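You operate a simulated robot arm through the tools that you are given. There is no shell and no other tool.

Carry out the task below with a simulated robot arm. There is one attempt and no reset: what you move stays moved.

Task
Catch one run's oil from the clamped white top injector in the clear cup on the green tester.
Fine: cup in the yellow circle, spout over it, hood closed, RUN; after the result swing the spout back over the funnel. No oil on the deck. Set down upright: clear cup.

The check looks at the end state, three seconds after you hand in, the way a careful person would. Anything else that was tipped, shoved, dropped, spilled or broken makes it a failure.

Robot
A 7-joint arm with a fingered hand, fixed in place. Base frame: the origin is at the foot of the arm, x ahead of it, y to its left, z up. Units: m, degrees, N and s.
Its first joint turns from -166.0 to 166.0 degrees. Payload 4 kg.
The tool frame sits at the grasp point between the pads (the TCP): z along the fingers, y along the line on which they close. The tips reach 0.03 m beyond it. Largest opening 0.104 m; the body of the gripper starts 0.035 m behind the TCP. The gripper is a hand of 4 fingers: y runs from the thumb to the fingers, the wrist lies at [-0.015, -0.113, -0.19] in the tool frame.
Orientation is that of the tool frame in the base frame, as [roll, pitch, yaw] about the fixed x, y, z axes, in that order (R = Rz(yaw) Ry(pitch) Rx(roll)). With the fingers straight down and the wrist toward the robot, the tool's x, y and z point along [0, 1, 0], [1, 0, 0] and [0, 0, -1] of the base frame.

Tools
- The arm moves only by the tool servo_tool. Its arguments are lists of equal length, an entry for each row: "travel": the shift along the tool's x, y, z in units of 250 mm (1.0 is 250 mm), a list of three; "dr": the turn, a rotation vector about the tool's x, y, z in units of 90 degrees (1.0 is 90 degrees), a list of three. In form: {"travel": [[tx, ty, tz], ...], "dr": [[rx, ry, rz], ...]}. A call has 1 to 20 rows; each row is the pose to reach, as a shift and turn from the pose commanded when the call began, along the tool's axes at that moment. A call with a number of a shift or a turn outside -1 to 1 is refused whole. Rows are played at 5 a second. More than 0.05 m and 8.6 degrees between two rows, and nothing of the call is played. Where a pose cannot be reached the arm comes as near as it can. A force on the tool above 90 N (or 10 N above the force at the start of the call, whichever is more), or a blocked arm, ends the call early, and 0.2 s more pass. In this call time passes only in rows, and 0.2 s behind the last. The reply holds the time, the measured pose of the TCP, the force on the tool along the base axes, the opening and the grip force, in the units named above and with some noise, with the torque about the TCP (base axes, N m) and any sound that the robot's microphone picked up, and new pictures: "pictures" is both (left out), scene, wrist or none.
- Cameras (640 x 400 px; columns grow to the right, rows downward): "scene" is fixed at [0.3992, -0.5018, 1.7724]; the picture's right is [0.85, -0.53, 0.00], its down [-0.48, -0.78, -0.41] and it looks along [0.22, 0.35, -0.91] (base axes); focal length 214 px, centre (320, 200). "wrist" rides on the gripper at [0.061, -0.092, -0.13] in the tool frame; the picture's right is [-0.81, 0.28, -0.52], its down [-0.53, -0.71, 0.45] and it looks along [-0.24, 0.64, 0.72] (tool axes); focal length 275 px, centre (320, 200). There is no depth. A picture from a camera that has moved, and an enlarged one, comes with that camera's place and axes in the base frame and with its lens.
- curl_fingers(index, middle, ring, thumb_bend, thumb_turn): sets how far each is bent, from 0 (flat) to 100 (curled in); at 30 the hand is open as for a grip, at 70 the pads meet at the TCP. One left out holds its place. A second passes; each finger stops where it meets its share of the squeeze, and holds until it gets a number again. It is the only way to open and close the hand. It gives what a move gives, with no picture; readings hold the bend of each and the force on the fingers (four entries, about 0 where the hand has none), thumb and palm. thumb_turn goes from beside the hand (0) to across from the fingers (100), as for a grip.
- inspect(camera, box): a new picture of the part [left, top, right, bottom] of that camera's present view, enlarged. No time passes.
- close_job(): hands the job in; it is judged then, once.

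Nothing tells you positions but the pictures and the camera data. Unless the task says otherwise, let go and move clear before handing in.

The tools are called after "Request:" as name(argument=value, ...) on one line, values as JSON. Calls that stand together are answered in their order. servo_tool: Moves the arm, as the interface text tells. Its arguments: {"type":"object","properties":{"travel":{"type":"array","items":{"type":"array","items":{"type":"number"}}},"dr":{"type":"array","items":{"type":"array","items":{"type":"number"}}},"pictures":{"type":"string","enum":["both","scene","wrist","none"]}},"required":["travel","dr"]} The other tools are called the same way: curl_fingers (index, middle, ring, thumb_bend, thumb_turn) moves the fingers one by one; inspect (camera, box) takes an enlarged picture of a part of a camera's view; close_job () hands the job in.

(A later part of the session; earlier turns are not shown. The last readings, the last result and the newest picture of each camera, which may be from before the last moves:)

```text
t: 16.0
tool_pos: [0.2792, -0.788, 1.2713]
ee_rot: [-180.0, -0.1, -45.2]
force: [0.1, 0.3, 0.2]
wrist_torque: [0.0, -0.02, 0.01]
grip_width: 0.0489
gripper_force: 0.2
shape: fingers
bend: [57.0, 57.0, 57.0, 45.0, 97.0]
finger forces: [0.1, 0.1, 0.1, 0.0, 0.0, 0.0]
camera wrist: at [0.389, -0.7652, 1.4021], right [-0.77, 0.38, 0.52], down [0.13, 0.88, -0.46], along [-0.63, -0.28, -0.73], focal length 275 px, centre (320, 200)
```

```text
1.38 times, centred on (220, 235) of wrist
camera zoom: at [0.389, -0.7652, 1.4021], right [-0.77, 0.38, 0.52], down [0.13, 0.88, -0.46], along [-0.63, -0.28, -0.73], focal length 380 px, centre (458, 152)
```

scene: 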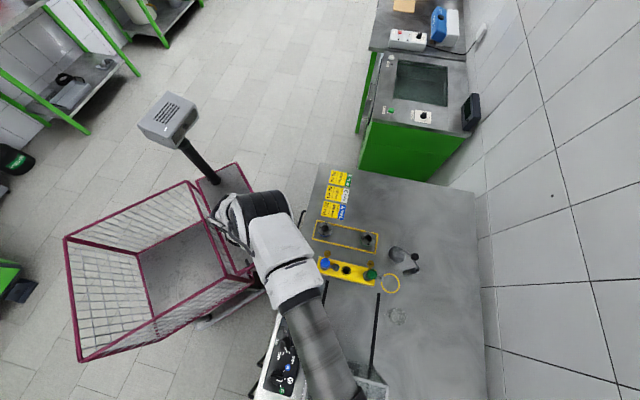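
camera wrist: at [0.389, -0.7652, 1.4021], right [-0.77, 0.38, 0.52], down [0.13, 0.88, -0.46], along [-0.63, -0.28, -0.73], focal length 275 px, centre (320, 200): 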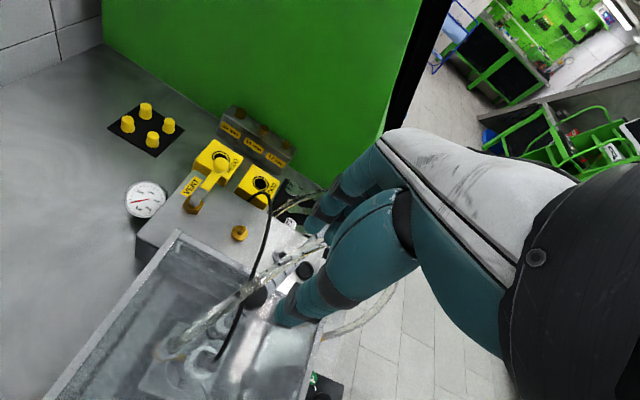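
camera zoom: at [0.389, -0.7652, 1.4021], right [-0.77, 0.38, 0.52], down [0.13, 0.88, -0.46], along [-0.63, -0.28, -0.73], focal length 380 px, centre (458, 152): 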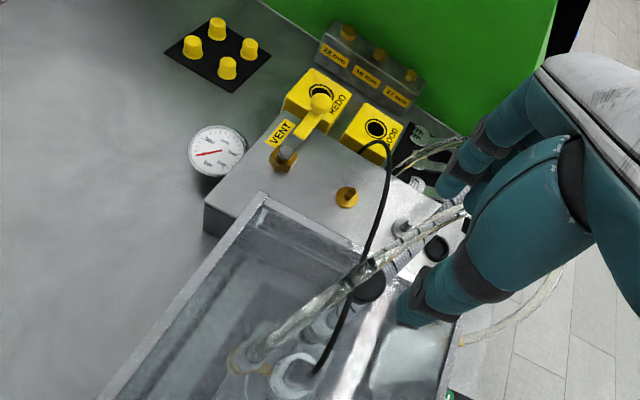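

Cup: rim Ø≈54 mm, about 50 mm tall, at about (0.594, -0.693); circle centre ≈(0.651, -0.604). At the circle, the F injector's connector and the spout post crowd two sides, so I'll grip along the y axis (yaw 0). Moving up over the cup in two legs.

Request:
servo_tool(travel=[[0.078, -0.149, 0], [0.156, -0.297, 0], [0.233, -0.446, 0], [0.311, -0.594, 0]], dr=[[0, 0, -0.0625], [0, 0, -0.125], [0, 0, -0.1875], [0, 0, -0.25]], pictures="wrist")

Request:
curl_fingers(index=30, middle=30, ring=30, thumb_bend=30)

```text
t: 17.0
tool_pos: [0.439, -0.7359, 1.2711]
ee_rot: [179.9, 0.0, -22.6]
force: [1.0, -1.1, 0.0]
wrist_torque: [-0.01, 0.0, 0.05]
grip_width: 0.0488
gripper_force: 0.0
shape: fingers
bend: [57.0, 57.0, 57.0, 45.0, 97.0]
finger forces: [0.0, 0.0, 0.1, 0.0, 0.0, 0.0]
camera wrist: at [0.5314, -0.674, 1.4021], right [-0.85, 0.06, 0.52], down [-0.22, 0.86, -0.46], along [-0.47, -0.5, -0.72], focal length 275 px, centre (320, 200)
```

wrist: 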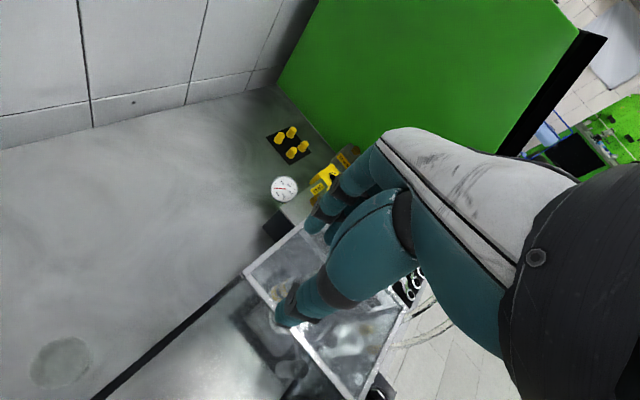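

```text
t: 18.0
tool_pos: [0.4394, -0.7368, 1.2712]
ee_rot: [-180.0, -0.1, -22.7]
force: [-0.2, 0.0, -0.3]
wrist_torque: [-0.02, 0.02, -0.02]
grip_width: 0.1025
gripper_force: 0.1
shape: fingers
bend: [30.0, 30.0, 30.0, 30.0, 97.0]
finger forces: [0.1, 0.0, 0.1, 0.0, 0.0, 0.1]
```

Request:
servo_tool(travel=[[0.104, -0.084, 0.06], [0.208, -0.168, 0.14], [0.311, -0.251, 0.24], [0.415, -0.335, 0.36], [0.519, -0.419, 0.48]], dr=[[0, 0, -0.05], [0, 0, -0.1], [0, 0, -0.15], [0, 0, -0.2], [0, 0, -0.251]])

Request:
inspect(camera="wrist", box=[120, 100, 420, 400])

```text
t: 19.2
tool_pos: [0.5969, -0.6843, 1.1529]
ee_rot: [180.0, -0.1, 0.0]
force: [-0.8, 0.6, -0.3]
wrist_torque: [0.02, -0.02, 0.0]
grip_width: 0.1028
gripper_force: 0.0
shape: fingers
bend: [30.0, 30.0, 30.0, 30.0, 97.0]
finger forces: [0.0, 0.0, 0.0, 0.0, 0.1, 0.0]
camera wrist: at [0.658, -0.5939, 1.2833], right [-0.81, -0.27, 0.52], down [-0.53, 0.71, -0.46], along [-0.24, -0.65, -0.72], focal length 275 px, centre (320, 200)
```

scene: 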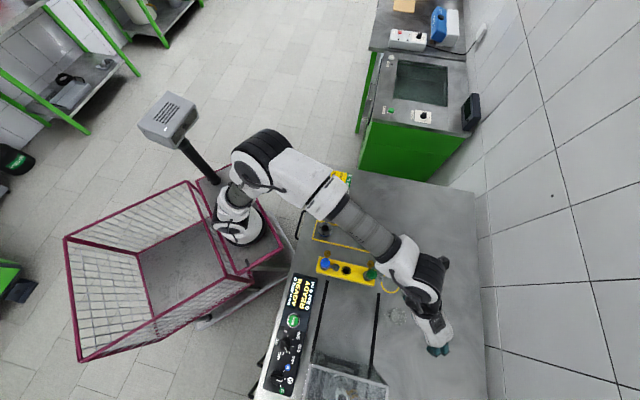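
wrist: 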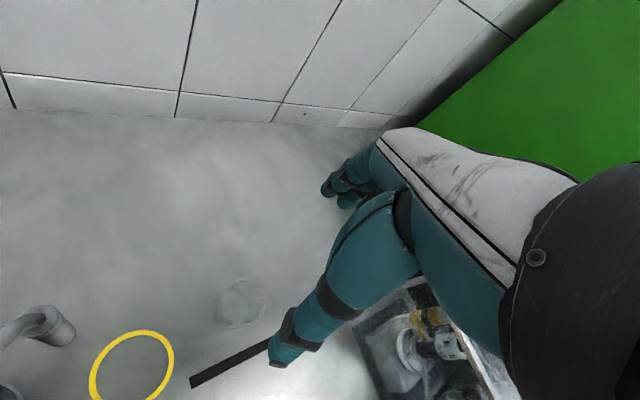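

```text
1.33 times, centred on (270, 250) of wrist
camera zoom: at [0.658, -0.5939, 1.2833], right [-0.81, -0.27, 0.52], down [-0.53, 0.71, -0.46], along [-0.24, -0.65, -0.72], focal length 367 px, centre (387, 133)
```

zoom: 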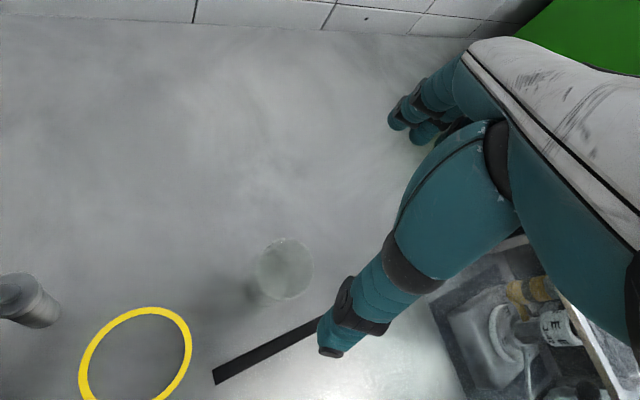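

Request:
inspect(camera="wrist", box=[190, 250, 300, 350])

Request:
inspect(camera="wrist", box=[0, 290, 200, 400])

Request:
inspect(camera="scene", box=[370, 280, 460, 360])

```text
4.00 times, centred on (245, 300) of wrist
camera zoom: at [0.658, -0.5939, 1.2833], right [-0.81, -0.27, 0.52], down [-0.53, 0.71, -0.46], along [-0.24, -0.65, -0.72], focal length 1101 px, centre (620, -200)
```

zoom: 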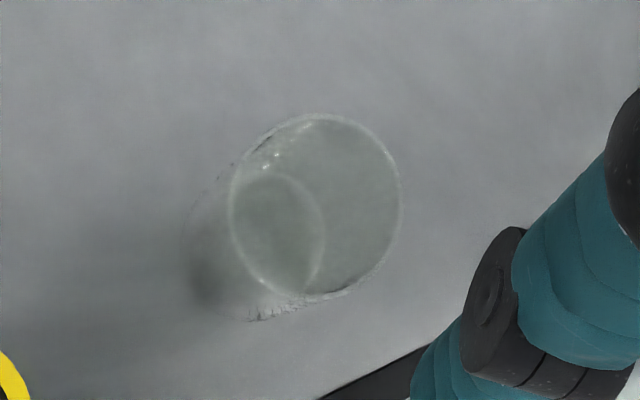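

```text
3.20 times, centred on (100, 345) of wrist
camera zoom: at [0.658, -0.5939, 1.2833], right [-0.81, -0.27, 0.52], down [-0.53, 0.71, -0.46], along [-0.24, -0.65, -0.72], focal length 881 px, centre (1024, -264)
```

zoom: 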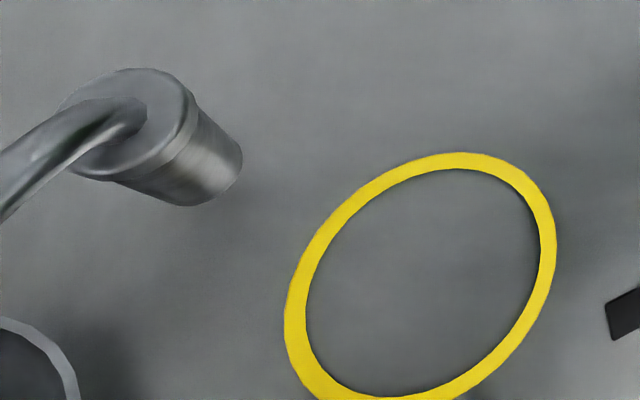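

```text
5.00 times, centred on (415, 320) of scene
camera zoom: at [0.3992, -0.5018, 1.7724], right [0.85, -0.53, 0.0], down [-0.48, -0.78, -0.41], along [0.22, 0.35, -0.91], focal length 1072 px, centre (-155, -400)
```

zoom: 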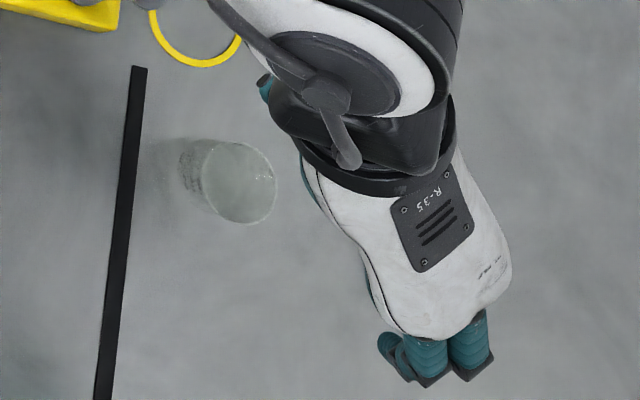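

The wrist view refines the cup to (0.594, -0.690), base Ø≈47 mm, rim z≈0.97. Descending first to just above rim height with the hand open.

Request:
servo_tool(travel=[[-0.006, 0.012, 0.14], [-0.012, 0.023, 0.28], [-0.012, 0.023, 0.42], [-0.012, 0.023, 0.532]], dr=[[0, 0, 0], [0, 0, 0], [0, 0, 0], [0, 0, 0]])

Request:
inspect(camera="wrist", box=[200, 140, 420, 380])

Request:
inspect(camera="scene", box=[370, 280, 460, 360])

```text
t: 20.2
tool_pos: [0.5944, -0.692, 1.0181]
ee_rot: [179.8, -0.2, 0.0]
force: [-0.6, -0.5, -1.0]
wrist_torque: [0.0, -0.02, -0.04]
grip_width: 0.1027
gripper_force: 0.1
shape: fingers
bend: [30.0, 30.0, 30.0, 30.0, 97.0]
finger forces: [0.0, 0.0, 0.1, 0.0, 0.0, 0.0]
camera wrist: at [0.6567, -0.5991, 1.1497], right [-0.81, -0.27, 0.52], down [-0.53, 0.71, -0.46], along [-0.24, -0.65, -0.72], focal length 275 px, centre (320, 200)
```

scene: 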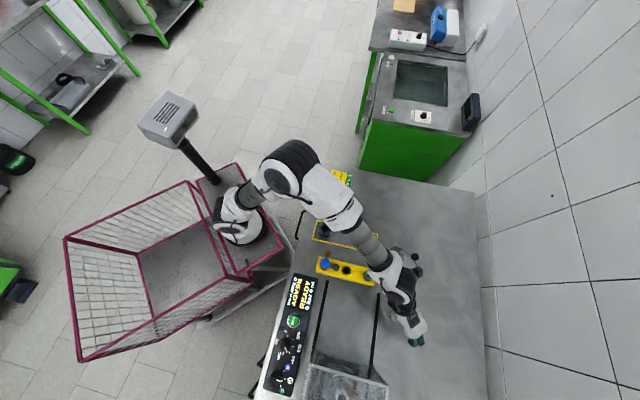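
wrist: 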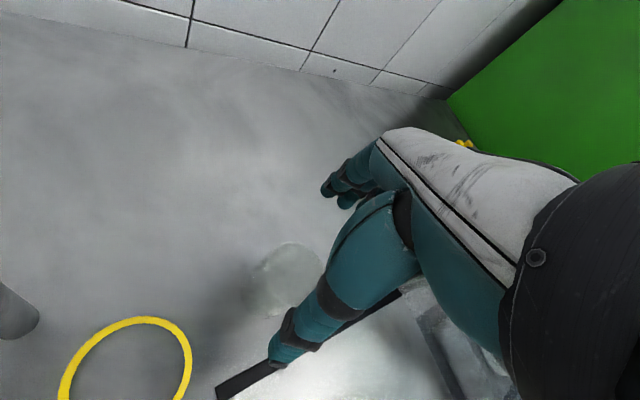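

```text
1.67 times, centred on (310, 260) of wrist
camera zoom: at [0.6567, -0.5991, 1.1497], right [-0.81, -0.27, 0.52], down [-0.53, 0.71, -0.46], along [-0.24, -0.65, -0.72], focal length 459 px, centre (337, 100)
```

zoom: 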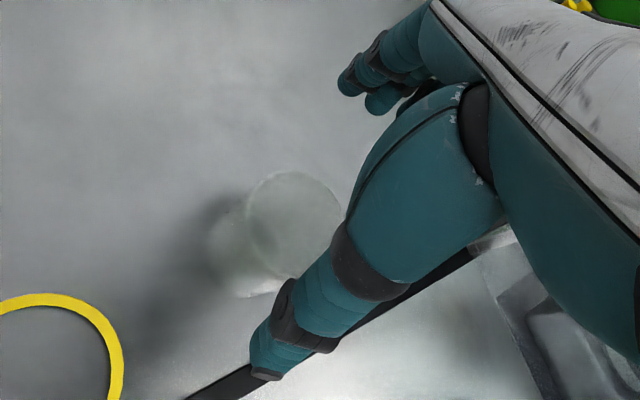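

```text
5.00 times, centred on (415, 320) of scene
camera zoom: at [0.3992, -0.5018, 1.7724], right [0.85, -0.53, 0.0], down [-0.48, -0.78, -0.41], along [0.22, 0.35, -0.91], focal length 1072 px, centre (-155, -400)
```

zoom: 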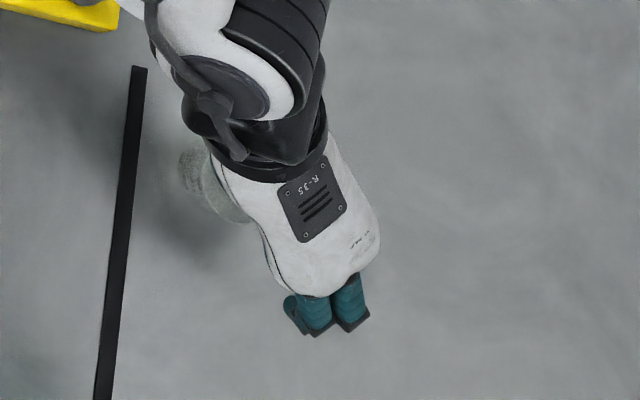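

Cup is centred between thumb and fingers (cup ≈(0.594, -0.687)). Lowering the last 7 cm so the pads are at mid-upper cup height.

Request:
servo_tool(travel=[[0, -0.014, 0.09], [0, -0.014, 0.18], [0, -0.014, 0.25], [0, -0.014, 0.272]], dr=[[0, 0, 0], [0, 0, 0], [0, 0, 0], [0, 0, 0]])

Request:
inspect(camera="wrist", box=[200, 140, 420, 380])

```text
t: 21.2
tool_pos: [0.5972, -0.6906, 0.9523]
ee_rot: [179.8, -0.1, -0.1]
force: [0.4, 0.6, -0.6]
wrist_torque: [0.0, -0.02, 0.03]
grip_width: 0.1028
gripper_force: 0.1
shape: fingers
bend: [30.0, 30.0, 30.0, 30.0, 97.0]
finger forces: [0.0, 0.0, 0.0, 0.0, 0.1, 0.0]
camera wrist: at [0.658, -0.5984, 1.082], right [-0.81, -0.27, 0.52], down [-0.53, 0.71, -0.46], along [-0.24, -0.65, -0.72], focal length 275 px, centre (320, 200)
```

scene: 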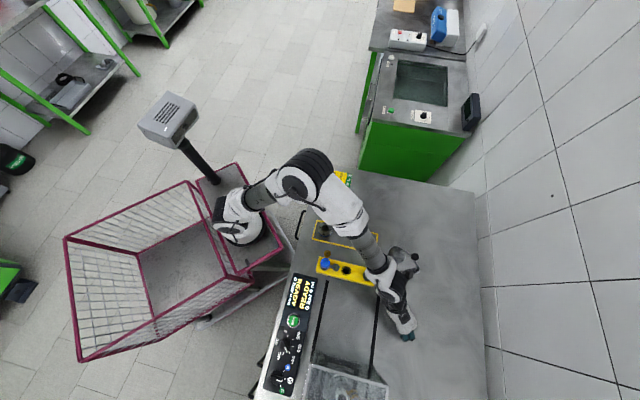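
wrist: 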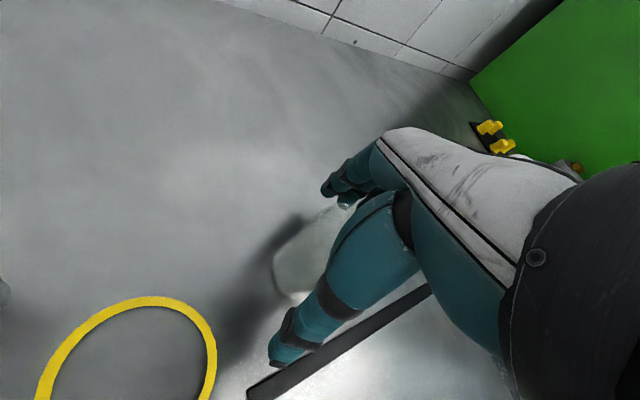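

```text
1.67 times, centred on (310, 260) of wrist
camera zoom: at [0.658, -0.5984, 1.082], right [-0.81, -0.27, 0.52], down [-0.53, 0.71, -0.46], along [-0.24, -0.65, -0.72], focal length 459 px, centre (337, 100)
```

zoom: 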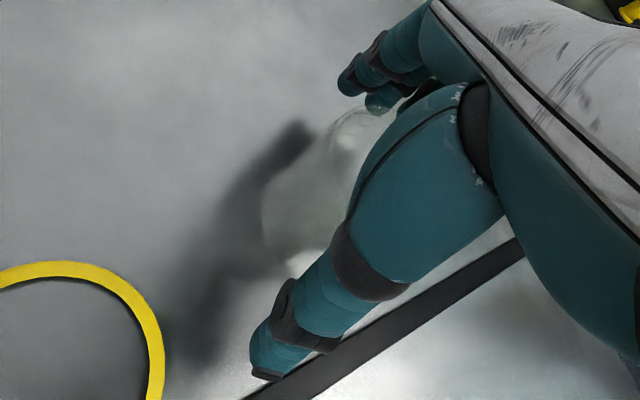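

Cup is between the open thumb and fingers with no contact forces. Closing gently.

Request:
curl_fingers(index=56, middle=56, ring=56, thumb_bend=50)

Request:
inspect(camera="wrist", box=[200, 140, 420, 380])

```text
t: 22.2
tool_pos: [0.5954, -0.6901, 0.9531]
ee_rot: [180.0, -0.2, 0.0]
force: [-1.7, -0.8, -0.5]
wrist_torque: [-0.01, 0.01, -0.03]
grip_width: 0.0449
gripper_force: 0.0
shape: fingers
bend: [56.0, 56.0, 56.0, 50.0, 97.0]
finger forces: [0.0, 0.1, 0.1, 0.0, 0.0, 0.0]
```

```text
1.67 times, centred on (310, 260) of wrist
camera zoom: at [0.658, -0.5985, 1.0821], right [-0.81, -0.27, 0.52], down [-0.53, 0.71, -0.46], along [-0.24, -0.65, -0.72], focal length 459 px, centre (337, 100)
```

zoom: 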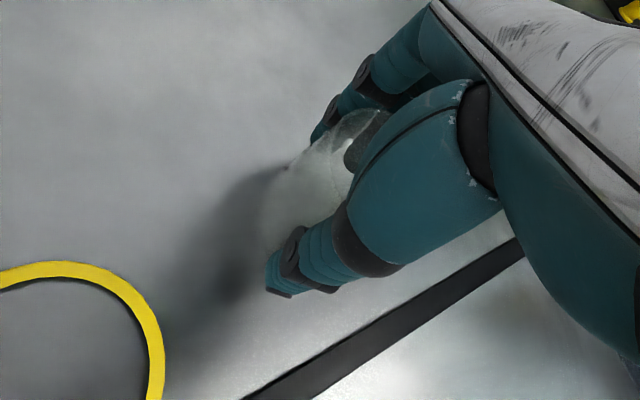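

No contact yet at 45 mm (cup narrows downward). Closing a bit further.

Request:
curl_fingers(index=62, middle=62, ring=62, thumb_bend=58)

Request:
inspect(camera="wrist", box=[240, 160, 380, 340])

```text
t: 23.2
tool_pos: [0.595, -0.6903, 0.951]
ee_rot: [179.9, -0.1, 0.0]
force: [-0.4, 0.6, 1.3]
wrist_torque: [-0.05, 0.04, -0.02]
grip_width: 0.0376
gripper_force: 5.0
shape: fingers
bend: [59.0, 59.0, 62.0, 53.0, 97.0]
finger forces: [1.9, 3.1, 0.0, 0.0, 4.6, 0.0]
```

```text
2.22 times, centred on (310, 250) of wrist
camera zoom: at [0.658, -0.5985, 1.0821], right [-0.81, -0.27, 0.52], down [-0.53, 0.71, -0.46], along [-0.24, -0.65, -0.72], focal length 612 px, centre (342, 89)
```

zoom: 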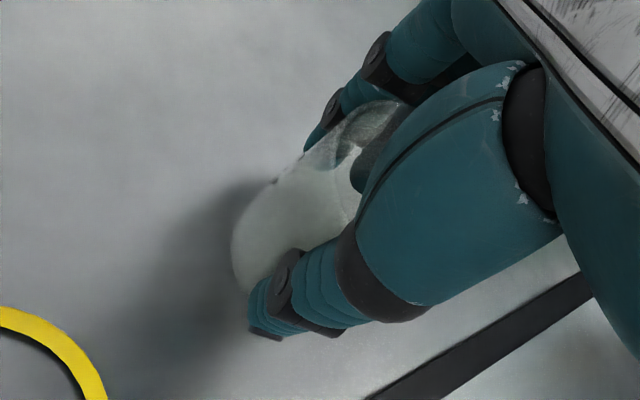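

Gripped by thumb, index and middle (ring just misses the cup). Lifting 2.5 cm to check the hold.

Request:
servo_tool(travel=[[0, 0, -0.03], [0, 0, -0.06], [0, 0, -0.1], [0, 0, -0.1]], dr=[[0, 0, 0], [0, 0, 0], [0, 0, 0], [0, 0, 0]])

Request:
inspect(camera="wrist", box=[240, 160, 380, 340])

Request:
inspect(camera="scene", box=[360, 240, 440, 350])

```text
t: 24.2
tool_pos: [0.5946, -0.693, 0.9765]
ee_rot: [179.9, -0.1, -0.1]
force: [-0.3, 0.2, -1.1]
wrist_torque: [0.02, -0.04, -0.05]
grip_width: 0.0374
gripper_force: 4.2
shape: fingers
bend: [59.0, 59.0, 62.0, 53.0, 97.0]
finger forces: [1.7, 2.8, 0.0, 0.0, 4.4, 0.1]
camera wrist: at [0.6571, -0.6002, 1.1076], right [-0.81, -0.27, 0.52], down [-0.53, 0.71, -0.46], along [-0.24, -0.64, -0.72], focal length 275 px, centre (320, 200)
```

scene: 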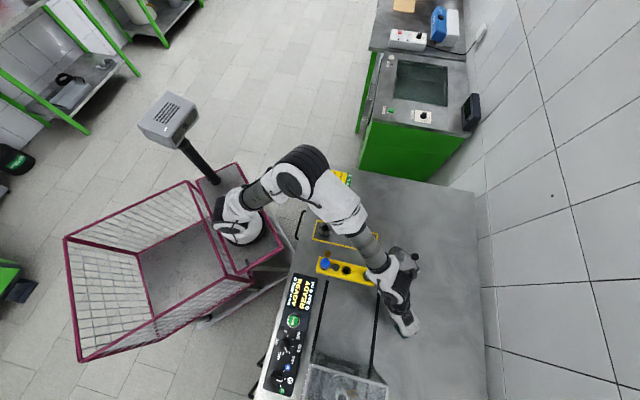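
wrist: 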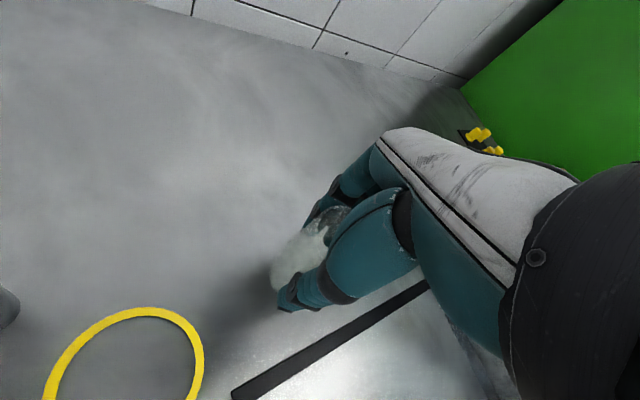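

```text
2.22 times, centred on (310, 250) of wrist
camera zoom: at [0.6571, -0.6002, 1.1076], right [-0.81, -0.27, 0.52], down [-0.53, 0.71, -0.46], along [-0.24, -0.64, -0.72], focal length 612 px, centre (342, 89)
```

zoom: 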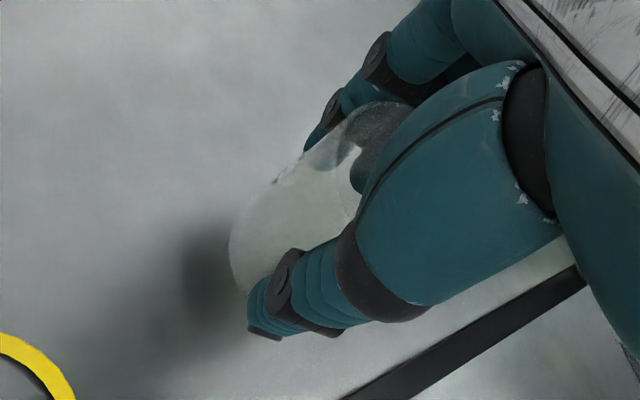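

```text
3.64 times, centred on (400, 295) of scene
camera zoom: at [0.3992, -0.5018, 1.7724], right [0.85, -0.53, 0.0], down [-0.48, -0.78, -0.41], along [0.22, 0.35, -0.91], focal length 780 px, centre (29, -146)
```

zoom: 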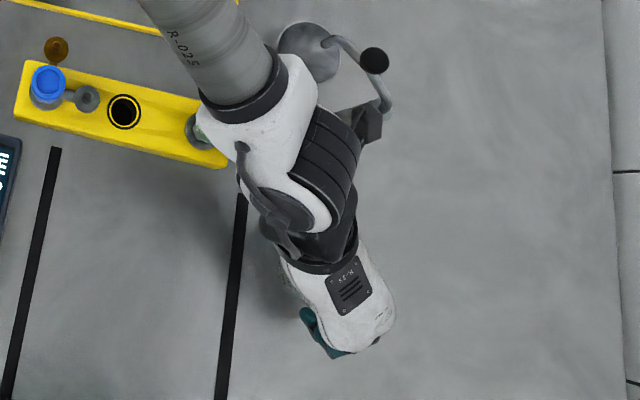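

The cup is held firmly and moves with the hand. Now carrying it over to the yellow circle at low height, turning the hand slightly (yaw −12°) to stay clear of the F injector and the spout knob.

Request:
servo_tool(travel=[[0.038, -0.057, -0.01], [0.076, -0.113, -0.02], [0.113, -0.17, -0.02], [0.151, -0.227, -0.02], [0.189, -0.283, -0.02], [0.227, -0.34, -0.02]], dr=[[0, 0, 0.022], [0, 0, 0.044], [0, 0, 0.066], [0, 0, 0.089], [0, 0, 0.111], [0, 0, 0.133]])

Request:
inspect(camera="wrist", box=[180, 160, 400, 400])

Request:
inspect(camera="scene", box=[340, 220, 440, 330])

```text
t: 25.6
tool_pos: [0.6504, -0.6059, 0.9811]
ee_rot: [180.0, 0.1, -12.1]
force: [0.1, -0.3, -0.6]
wrist_torque: [0.01, -0.02, -0.01]
grip_width: 0.0374
gripper_force: 4.5
shape: fingers
bend: [59.0, 59.0, 62.0, 53.0, 97.0]
finger forces: [1.8, 2.8, 0.0, 0.0, 4.4, 0.0]
camera wrist: at [0.7306, -0.5288, 1.1115], right [-0.85, -0.1, 0.52], down [-0.37, 0.81, -0.46], along [-0.37, -0.58, -0.72], focal length 275 px, centre (320, 200)
```

scene: 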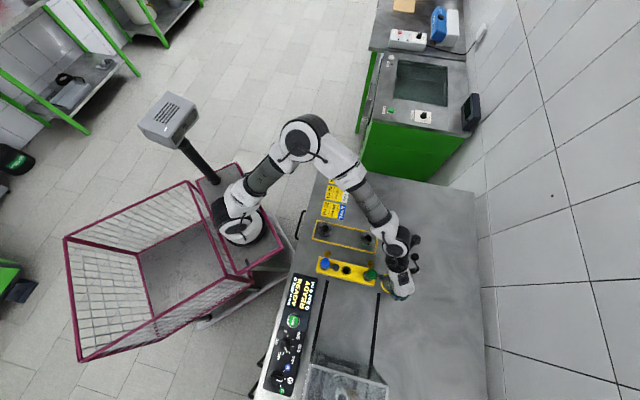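
wrist: 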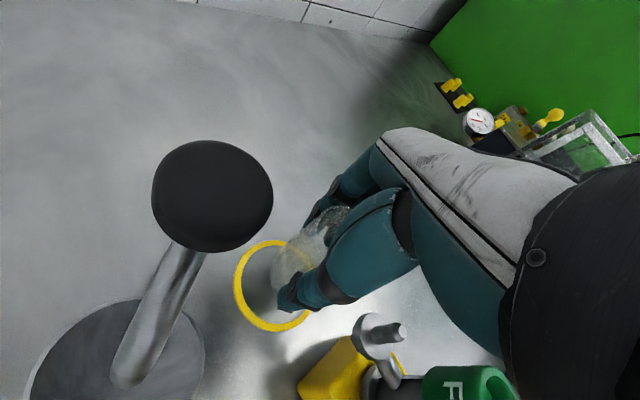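

```text
1.67 times, centred on (290, 280) of wrist
camera zoom: at [0.7306, -0.5288, 1.1115], right [-0.85, -0.1, 0.52], down [-0.37, 0.81, -0.46], along [-0.37, -0.58, -0.72], focal length 459 px, centre (370, 67)
```

zoom: 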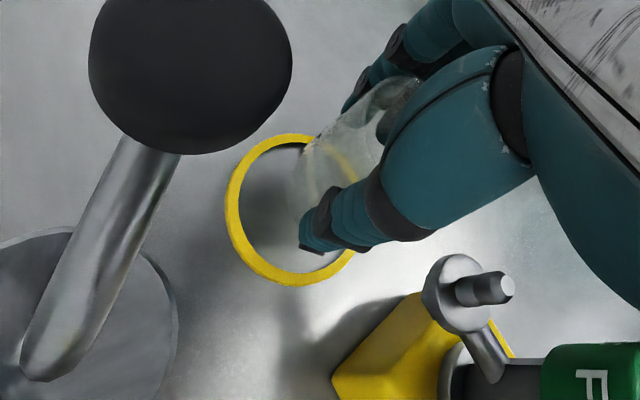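

```text
3.64 times, centred on (390, 275) of scene
camera zoom: at [0.3992, -0.5018, 1.7724], right [0.85, -0.53, 0.0], down [-0.48, -0.78, -0.41], along [0.22, 0.35, -0.91], focal length 780 px, centre (66, -73)
```

zoom: 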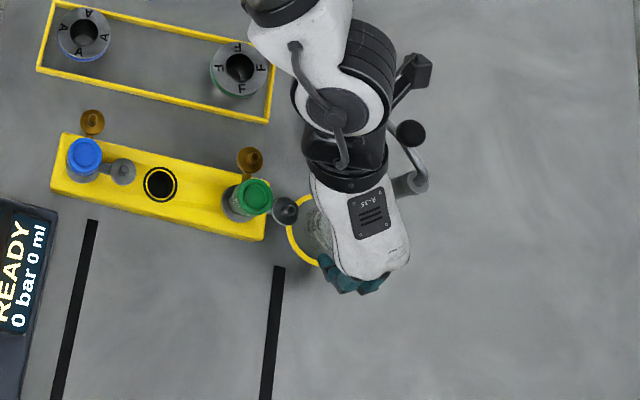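

The cup is over the circle, but the wrist camera housing is close to the spout knob, so I'll turn back to yaw 0 before lowering the cup onto the deck.

Request:
servo_tool(travel=[[0, 0, 0], [0, 0, 0], [0, 0, 0], [0.003, 0, 0.03], [0.003, 0, 0.06], [0.003, 0, 0.09], [0.003, 0, 0.11], [0.003, 0, 0.116]], dr=[[0, 0, -0.044], [0, 0, -0.089], [0, 0, -0.133], [0, 0, -0.133], [0, 0, -0.133], [0, 0, -0.133], [0, 0, -0.133], [0, 0, -0.133]])

Request:
inspect(camera="wrist", box=[180, 160, 400, 400])

Request:
inspect(camera="scene", box=[340, 220, 440, 330])

```text
t: 27.4
tool_pos: [0.6533, -0.6075, 0.9534]
ee_rot: [179.9, 0.0, 0.0]
force: [-0.2, 0.9, -1.2]
wrist_torque: [0.03, -0.01, -0.02]
grip_width: 0.0377
gripper_force: 4.0
shape: fingers
bend: [59.0, 59.0, 62.0, 53.0, 97.0]
finger forces: [1.8, 2.8, 0.0, 0.0, 4.4, 0.0]
camera wrist: at [0.7155, -0.5141, 1.0847], right [-0.81, -0.27, 0.52], down [-0.53, 0.71, -0.46], along [-0.24, -0.65, -0.72], focal length 275 px, centre (320, 200)
```

scene: 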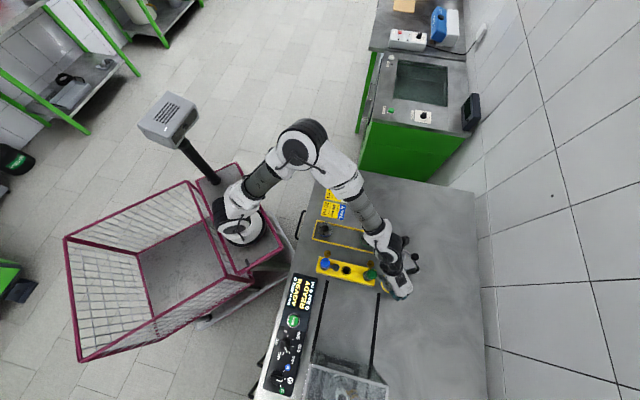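
wrist: 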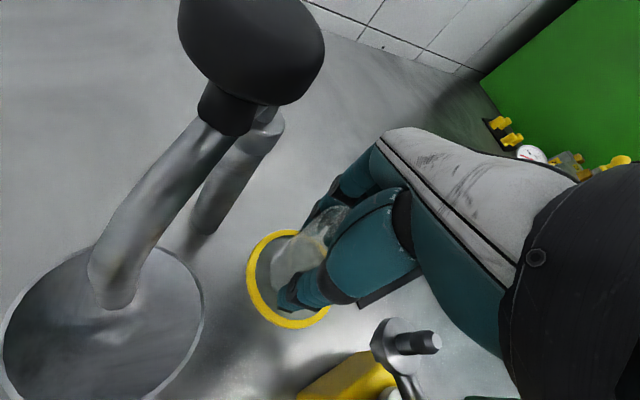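

```text
1.67 times, centred on (290, 280) of wrist
camera zoom: at [0.7155, -0.5141, 1.0847], right [-0.81, -0.27, 0.52], down [-0.53, 0.71, -0.46], along [-0.24, -0.65, -0.72], focal length 459 px, centre (370, 67)
```

zoom: 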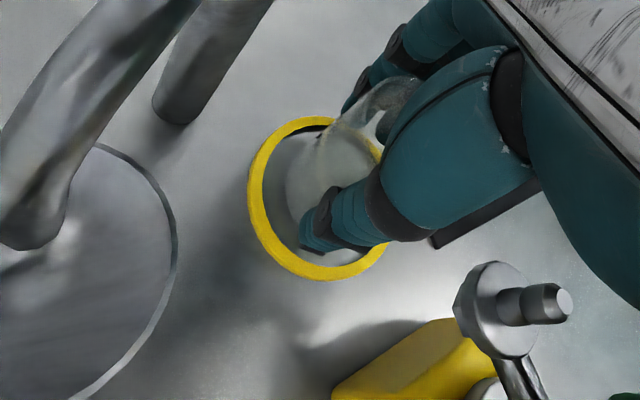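

```text
3.64 times, centred on (390, 275) of scene
camera zoom: at [0.3992, -0.5018, 1.7724], right [0.85, -0.53, 0.0], down [-0.48, -0.78, -0.41], along [0.22, 0.35, -0.91], focal length 780 px, centre (66, -73)
```

zoom: 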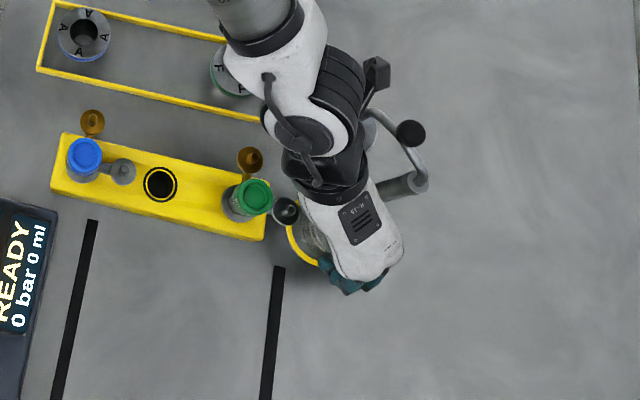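

The cup looks nicely inside the ring. Lowering the last ~2 mm until it's on the deck, then releasing.

Request:
servo_tool(travel=[[0, 0, 0.004], [0, 0, 0.008]], dr=[[0, 0, 0], [0, 0, 0]], pictures="none")

```text
t: 28.0
tool_pos: [0.6547, -0.6067, 0.9513]
ee_rot: [-180.0, 0.0, 0.1]
force: [0.4, -0.1, -0.3]
wrist_torque: [-0.01, 0.0, -0.01]
grip_width: 0.0378
gripper_force: 4.5
shape: fingers
bend: [59.0, 59.0, 62.0, 53.0, 97.0]
finger forces: [1.8, 2.9, 0.0, 0.0, 4.6, 0.1]
```

Request:
curl_fingers(index=50, middle=50, ring=50, thumb_bend=42)

Request:
inspect(camera="wrist", box=[180, 160, 400, 400])

```text
t: 29.0
tool_pos: [0.6547, -0.6049, 0.9523]
ee_rot: [-179.9, -0.1, -0.1]
force: [0.0, -0.4, 0.0]
wrist_torque: [-0.02, -0.01, 0.0]
grip_width: 0.0617
gripper_force: 0.0
shape: fingers
bend: [50.0, 50.0, 50.0, 42.0, 97.0]
finger forces: [0.1, 0.0, 0.0, 0.1, 0.0, 0.1]
```

```text
1.67 times, centred on (290, 280) of wrist
camera zoom: at [0.7163, -0.5134, 1.0826], right [-0.81, -0.27, 0.52], down [-0.53, 0.71, -0.46], along [-0.24, -0.65, -0.72], focal length 459 px, centre (370, 67)
```

zoom: 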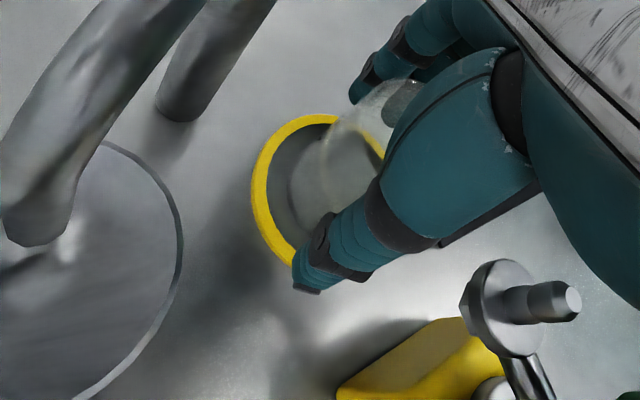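

Released; the cup stands in the ring. Lifting straight up slowly.

Request:
servo_tool(travel=[[0, 0, -0.04], [0, 0, -0.1], [0, 0, -0.18], [0, 0, -0.3], [0, 0, -0.45], [0, 0, -0.6]], dr=[[0, 0, 0], [0, 0, 0], [0, 0, 0], [0, 0, 0], [0, 0, 0], [0, 0, 0]])

Request:
inspect(camera="wrist", box=[100, 180, 380, 400])

Request:
inspect(camera="scene", box=[350, 230, 430, 310])

```text
t: 30.4
tool_pos: [0.6531, -0.6053, 1.1002]
ee_rot: [-179.9, 0.0, -0.1]
force: [-0.5, -1.1, -0.4]
wrist_torque: [-0.01, 0.01, -0.01]
grip_width: 0.0618
gripper_force: 0.2
shape: fingers
bend: [50.0, 50.0, 50.0, 42.0, 97.0]
finger forces: [0.0, 0.0, 0.1, 0.0, 0.1, 0.0]
camera wrist: at [0.7151, -0.5127, 1.2309], right [-0.81, -0.28, 0.52], down [-0.53, 0.71, -0.46], along [-0.24, -0.64, -0.72], focal length 275 px, centre (320, 200)
```

scene: 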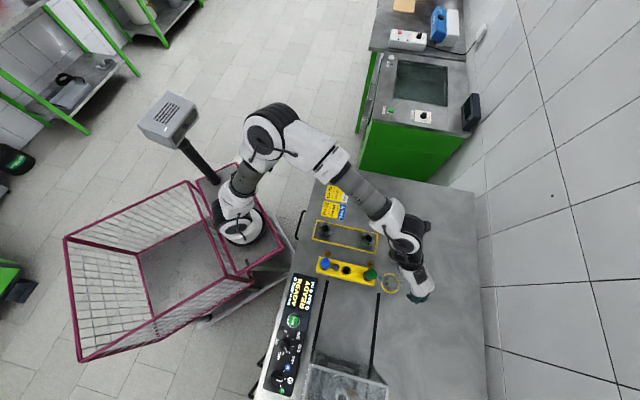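
wrist: 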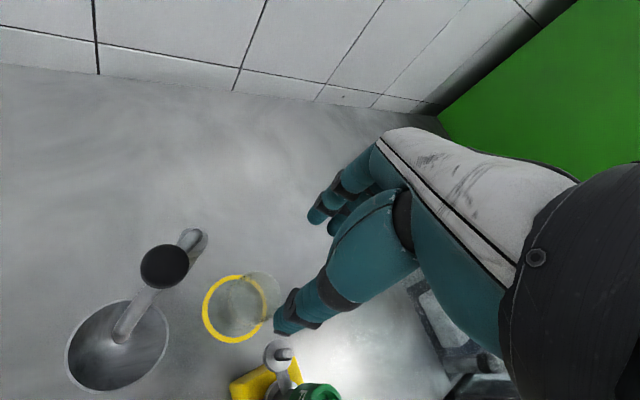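

```text
1.82 times, centred on (240, 290) of wrist
camera zoom: at [0.7151, -0.5127, 1.2309], right [-0.81, -0.28, 0.52], down [-0.53, 0.71, -0.46], along [-0.24, -0.64, -0.72], focal length 500 px, centre (466, 36)
```

zoom: 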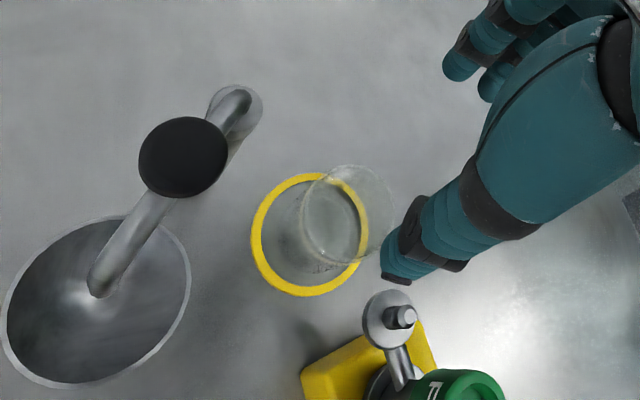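

```text
5.00 times, centred on (390, 270) of scene
camera zoom: at [0.3992, -0.5018, 1.7724], right [0.85, -0.53, 0.0], down [-0.48, -0.78, -0.41], along [0.22, 0.35, -0.91], focal length 1072 px, centre (-30, -150)
```

zoom: 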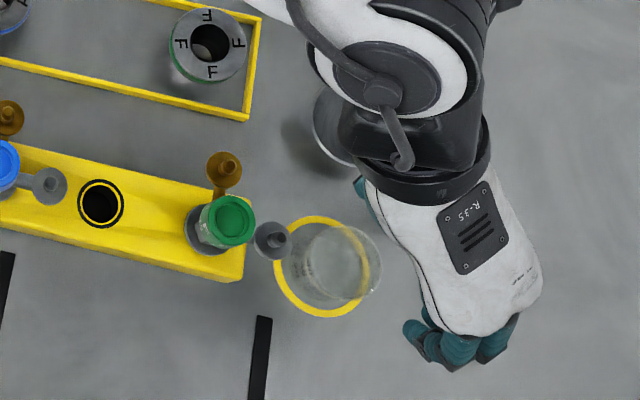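

With corrected camera axes: cup ≈(0.650, -0.598), within ~3 mm of the ring centre; spout knob ≈(0.7275, -0.561, 1.059), pivot ≈(0.725, -0.604), nozzle tip ≈(0.728, -0.528, 0.985). The nozzle should land on the cup after about 88° of swing. Moving above the spout knob with yaw 45°.

Request:
servo_tool(travel=[[0, 0, -0.1], [0, 0, -0.2], [0.05, -0.03, -0.22], [0.1, -0.06, -0.22], [0.15, -0.09, -0.22], [0.2, -0.12, -0.22], [0.25, -0.15, -0.22], [0.298, -0.177, -0.22]], dr=[[0, 0, 0], [0, 0, 0], [0, 0, -0.083], [0, 0, -0.167], [0, 0, -0.25], [0, 0, -0.333], [0, 0, -0.417], [0, 0, -0.5]])

Request:
inspect(camera="wrist", box=[180, 140, 400, 380])

Request:
inspect(camera="scene", box=[350, 230, 430, 310])

```text
t: 32.2
tool_pos: [0.73, -0.5622, 1.1559]
ee_rot: [179.9, 0.0, 45.2]
force: [0.5, 0.9, -0.3]
wrist_torque: [-0.01, 0.03, -0.02]
grip_width: 0.0618
gripper_force: 0.0
shape: fingers
bend: [50.0, 50.0, 50.0, 42.0, 97.0]
finger forces: [0.1, 0.1, 0.0, 0.0, 0.1, 0.0]
camera wrist: at [0.7081, -0.4533, 1.2863], right [-0.38, -0.77, 0.52], down [-0.88, 0.13, -0.46], along [0.29, -0.63, -0.72], focal length 275 px, centre (320, 200)
```

scene: 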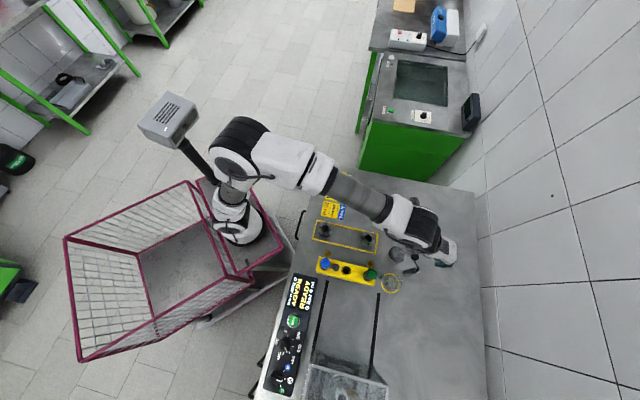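
wrist: 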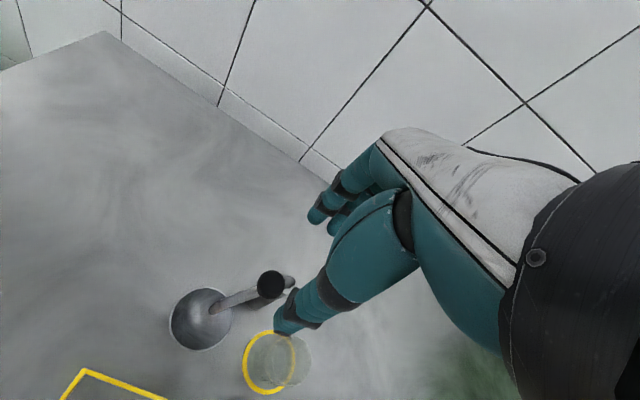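

```text
1.67 times, centred on (290, 260) of wrist
camera zoom: at [0.7081, -0.4533, 1.2863], right [-0.38, -0.77, 0.52], down [-0.88, 0.13, -0.46], along [0.29, -0.63, -0.72], focal length 459 px, centre (370, 100)
```

zoom: 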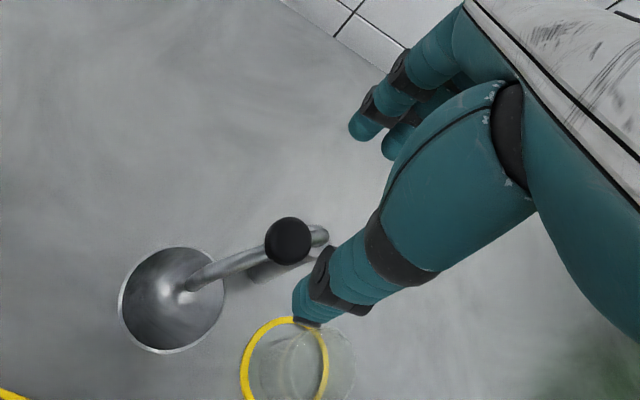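

```text
5.00 times, centred on (390, 270) of scene
camera zoom: at [0.3992, -0.5018, 1.7724], right [0.85, -0.53, 0.0], down [-0.48, -0.78, -0.41], along [0.22, 0.35, -0.91], focal length 1072 px, centre (-30, -150)
```

zoom: 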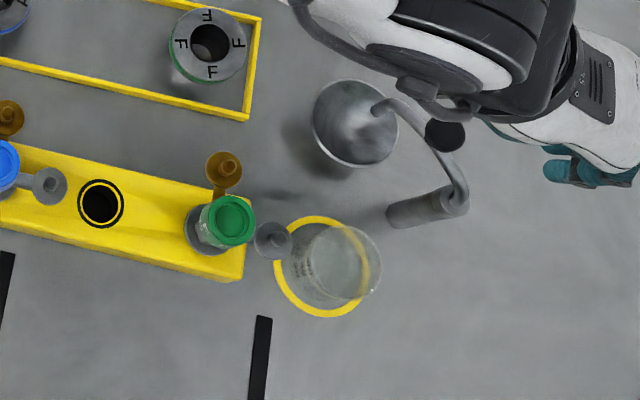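

Knob confirmed at (0.7275, -0.5615, 1.059). Opening the hand a little and descending around the knob.

Request:
curl_fingers(index=44, middle=44, ring=40, thumb_bend=38)

Request:
servo_tool(travel=[[-0.005, -0.008, 0.08], [-0.005, -0.008, 0.16], [-0.005, -0.008, 0.23], [-0.005, -0.008, 0.27]], dr=[[0, 0, 0], [0, 0, 0], [0, 0, 0], [0, 0, 0]])

Request:
inspect(camera="wrist", box=[180, 140, 400, 380])

```text
t: 33.2
tool_pos: [0.7292, -0.5631, 1.156]
ee_rot: [180.0, 0.0, 45.0]
force: [0.0, 0.5, -0.6]
wrist_torque: [-0.03, 0.01, 0.03]
grip_width: 0.0749
gripper_force: 0.0
shape: fingers
bend: [44.0, 44.0, 40.0, 38.0, 97.0]
finger forces: [0.1, 0.0, 0.1, 0.1, 0.1, 0.0]
```

```text
t: 34.2
tool_pos: [0.7288, -0.5624, 1.0882]
ee_rot: [179.9, 0.0, 45.1]
force: [-0.3, 0.1, 0.3]
wrist_torque: [-0.02, 0.0, 0.02]
grip_width: 0.0749
gripper_force: 0.0
shape: fingers
bend: [44.0, 44.0, 40.0, 38.0, 97.0]
finger forces: [0.0, 0.0, 0.0, 0.1, 0.0, 0.0]
camera wrist: at [0.7074, -0.4536, 1.2177], right [-0.38, -0.77, 0.52], down [-0.88, 0.13, -0.46], along [0.28, -0.63, -0.72], focal length 275 px, centre (320, 200)
```

scene: 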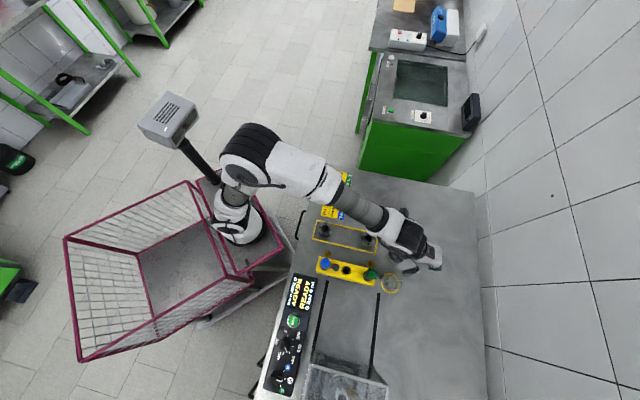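
wrist: 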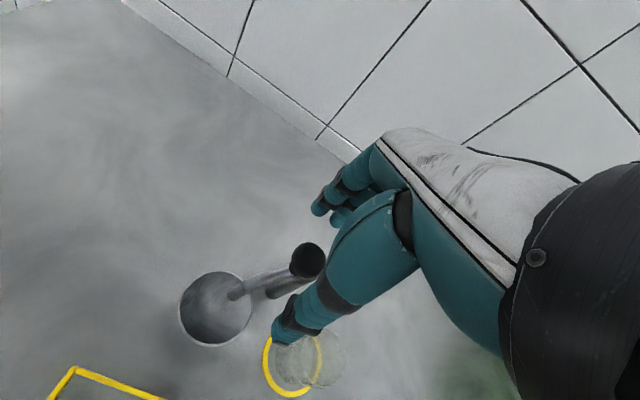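

```text
1.67 times, centred on (290, 260) of wrist
camera zoom: at [0.7074, -0.4536, 1.2177], right [-0.38, -0.77, 0.52], down [-0.88, 0.13, -0.46], along [0.28, -0.63, -0.72], focal length 459 px, centre (370, 100)
```

zoom: 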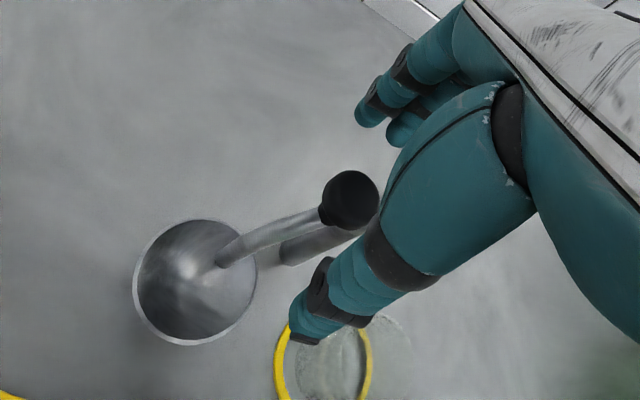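

The knob sits in the hand exactly as the hood knob did. Closing thumb, index and middle on it.

Request:
curl_fingers(index=66, middle=66, thumb_bend=66)

Request:
inspect(camera="wrist", box=[180, 140, 400, 380])

```text
t: 35.2
tool_pos: [0.728, -0.5635, 1.0871]
ee_rot: [179.8, 0.0, 44.9]
force: [-0.1, -0.1, -0.6]
wrist_torque: [-0.02, -0.01, 0.03]
grip_width: 0.0148
gripper_force: 1.3
shape: fingers
bend: [65.0, 66.0, 40.0, 64.0, 97.0]
finger forces: [0.9, 0.3, 0.1, 0.0, 1.2, 0.0]
```

```text
1.67 times, centred on (290, 260) of wrist
camera zoom: at [0.7074, -0.4535, 1.2179], right [-0.38, -0.77, 0.52], down [-0.88, 0.13, -0.46], along [0.28, -0.63, -0.72], focal length 459 px, centre (370, 100)
```

zoom: 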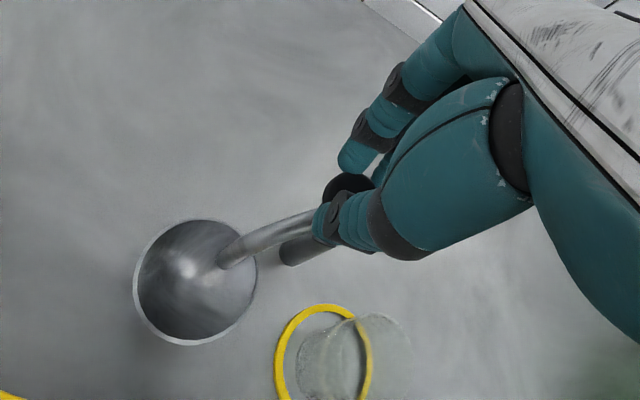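

Request:
curl_fingers(index=72, middle=72, thumb_bend=70)

```text
t: 36.2
tool_pos: [0.7274, -0.5632, 1.0874]
ee_rot: [179.9, 0.0, 45.1]
force: [1.0, -5.3, -2.5]
wrist_torque: [-0.15, -0.01, 0.01]
grip_width: 0.0121
gripper_force: 6.9
shape: fingers
bend: [71.0, 67.0, 40.0, 65.0, 97.0]
finger forces: [4.1, 5.1, 0.0, 0.0, 4.4, 0.0]
```

Firm grip on the spout knob. Now swinging it along its arc around the pivot — first ~40°, then check.

Request:
servo_tool(travel=[[-0.0198, -0.0198, 0], [-0.0436, -0.0356, 0], [-0.0699, -0.0472, 0], [-0.0973, -0.0543, 0]], dr=[[0, 0, 0], [0, 0, 0], [0, 0, 0], [0, 0, 0]])

Request:
inspect(camera="wrist", box=[180, 140, 400, 380])

Request:
inspect(camera="scene", box=[350, 230, 430, 310])

```text
t: 37.2
tool_pos: [0.7006, -0.5696, 1.0877]
ee_rot: [179.7, 0.0, 45.1]
force: [9.7, -6.6, 9.4]
wrist_torque: [-0.32, -0.27, 0.17]
grip_width: 0.0
gripper_force: 7.4
shape: fingers
bend: [72.0, 64.0, 40.0, 69.0, 97.0]
finger forces: [0.0, 15.0, 0.1, 0.1, 0.0, 0.1]
camera wrist: at [0.68, -0.46, 1.2196], right [-0.38, -0.77, 0.52], down [-0.88, 0.13, -0.46], along [0.29, -0.63, -0.72], focal length 275 px, centre (320, 200)
```

scene: 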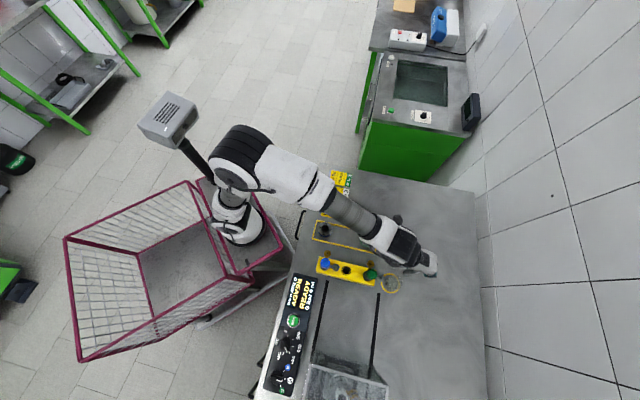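
wrist: 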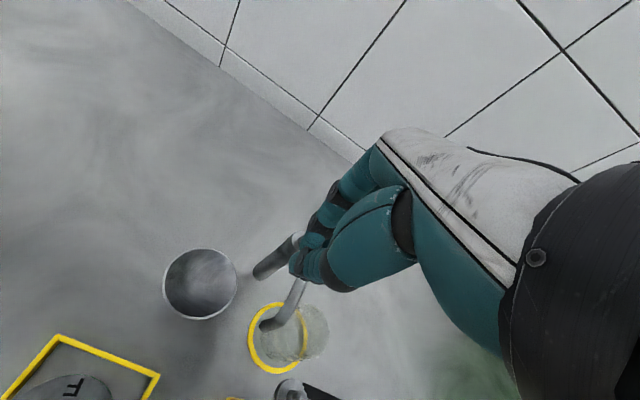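

```text
1.67 times, centred on (290, 260) of wrist
camera zoom: at [0.68, -0.46, 1.2196], right [-0.38, -0.77, 0.52], down [-0.88, 0.13, -0.46], along [0.29, -0.63, -0.72], focal length 459 px, centre (370, 100)
```

zoom: 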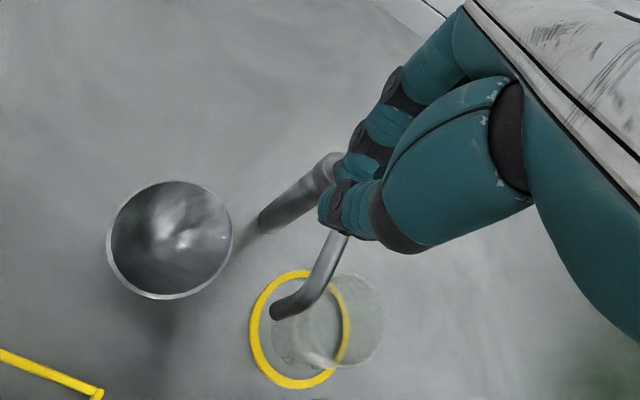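

```text
5.00 times, centred on (390, 270) of scene
camera zoom: at [0.3992, -0.5018, 1.7724], right [0.85, -0.53, 0.0], down [-0.48, -0.78, -0.41], along [0.22, 0.35, -0.91], focal length 1072 px, centre (-30, -150)
```

zoom: 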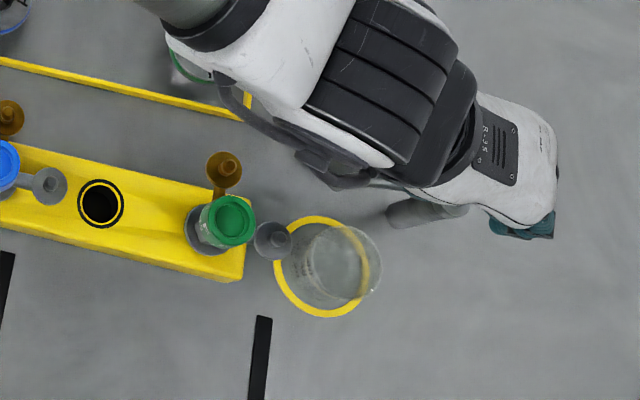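

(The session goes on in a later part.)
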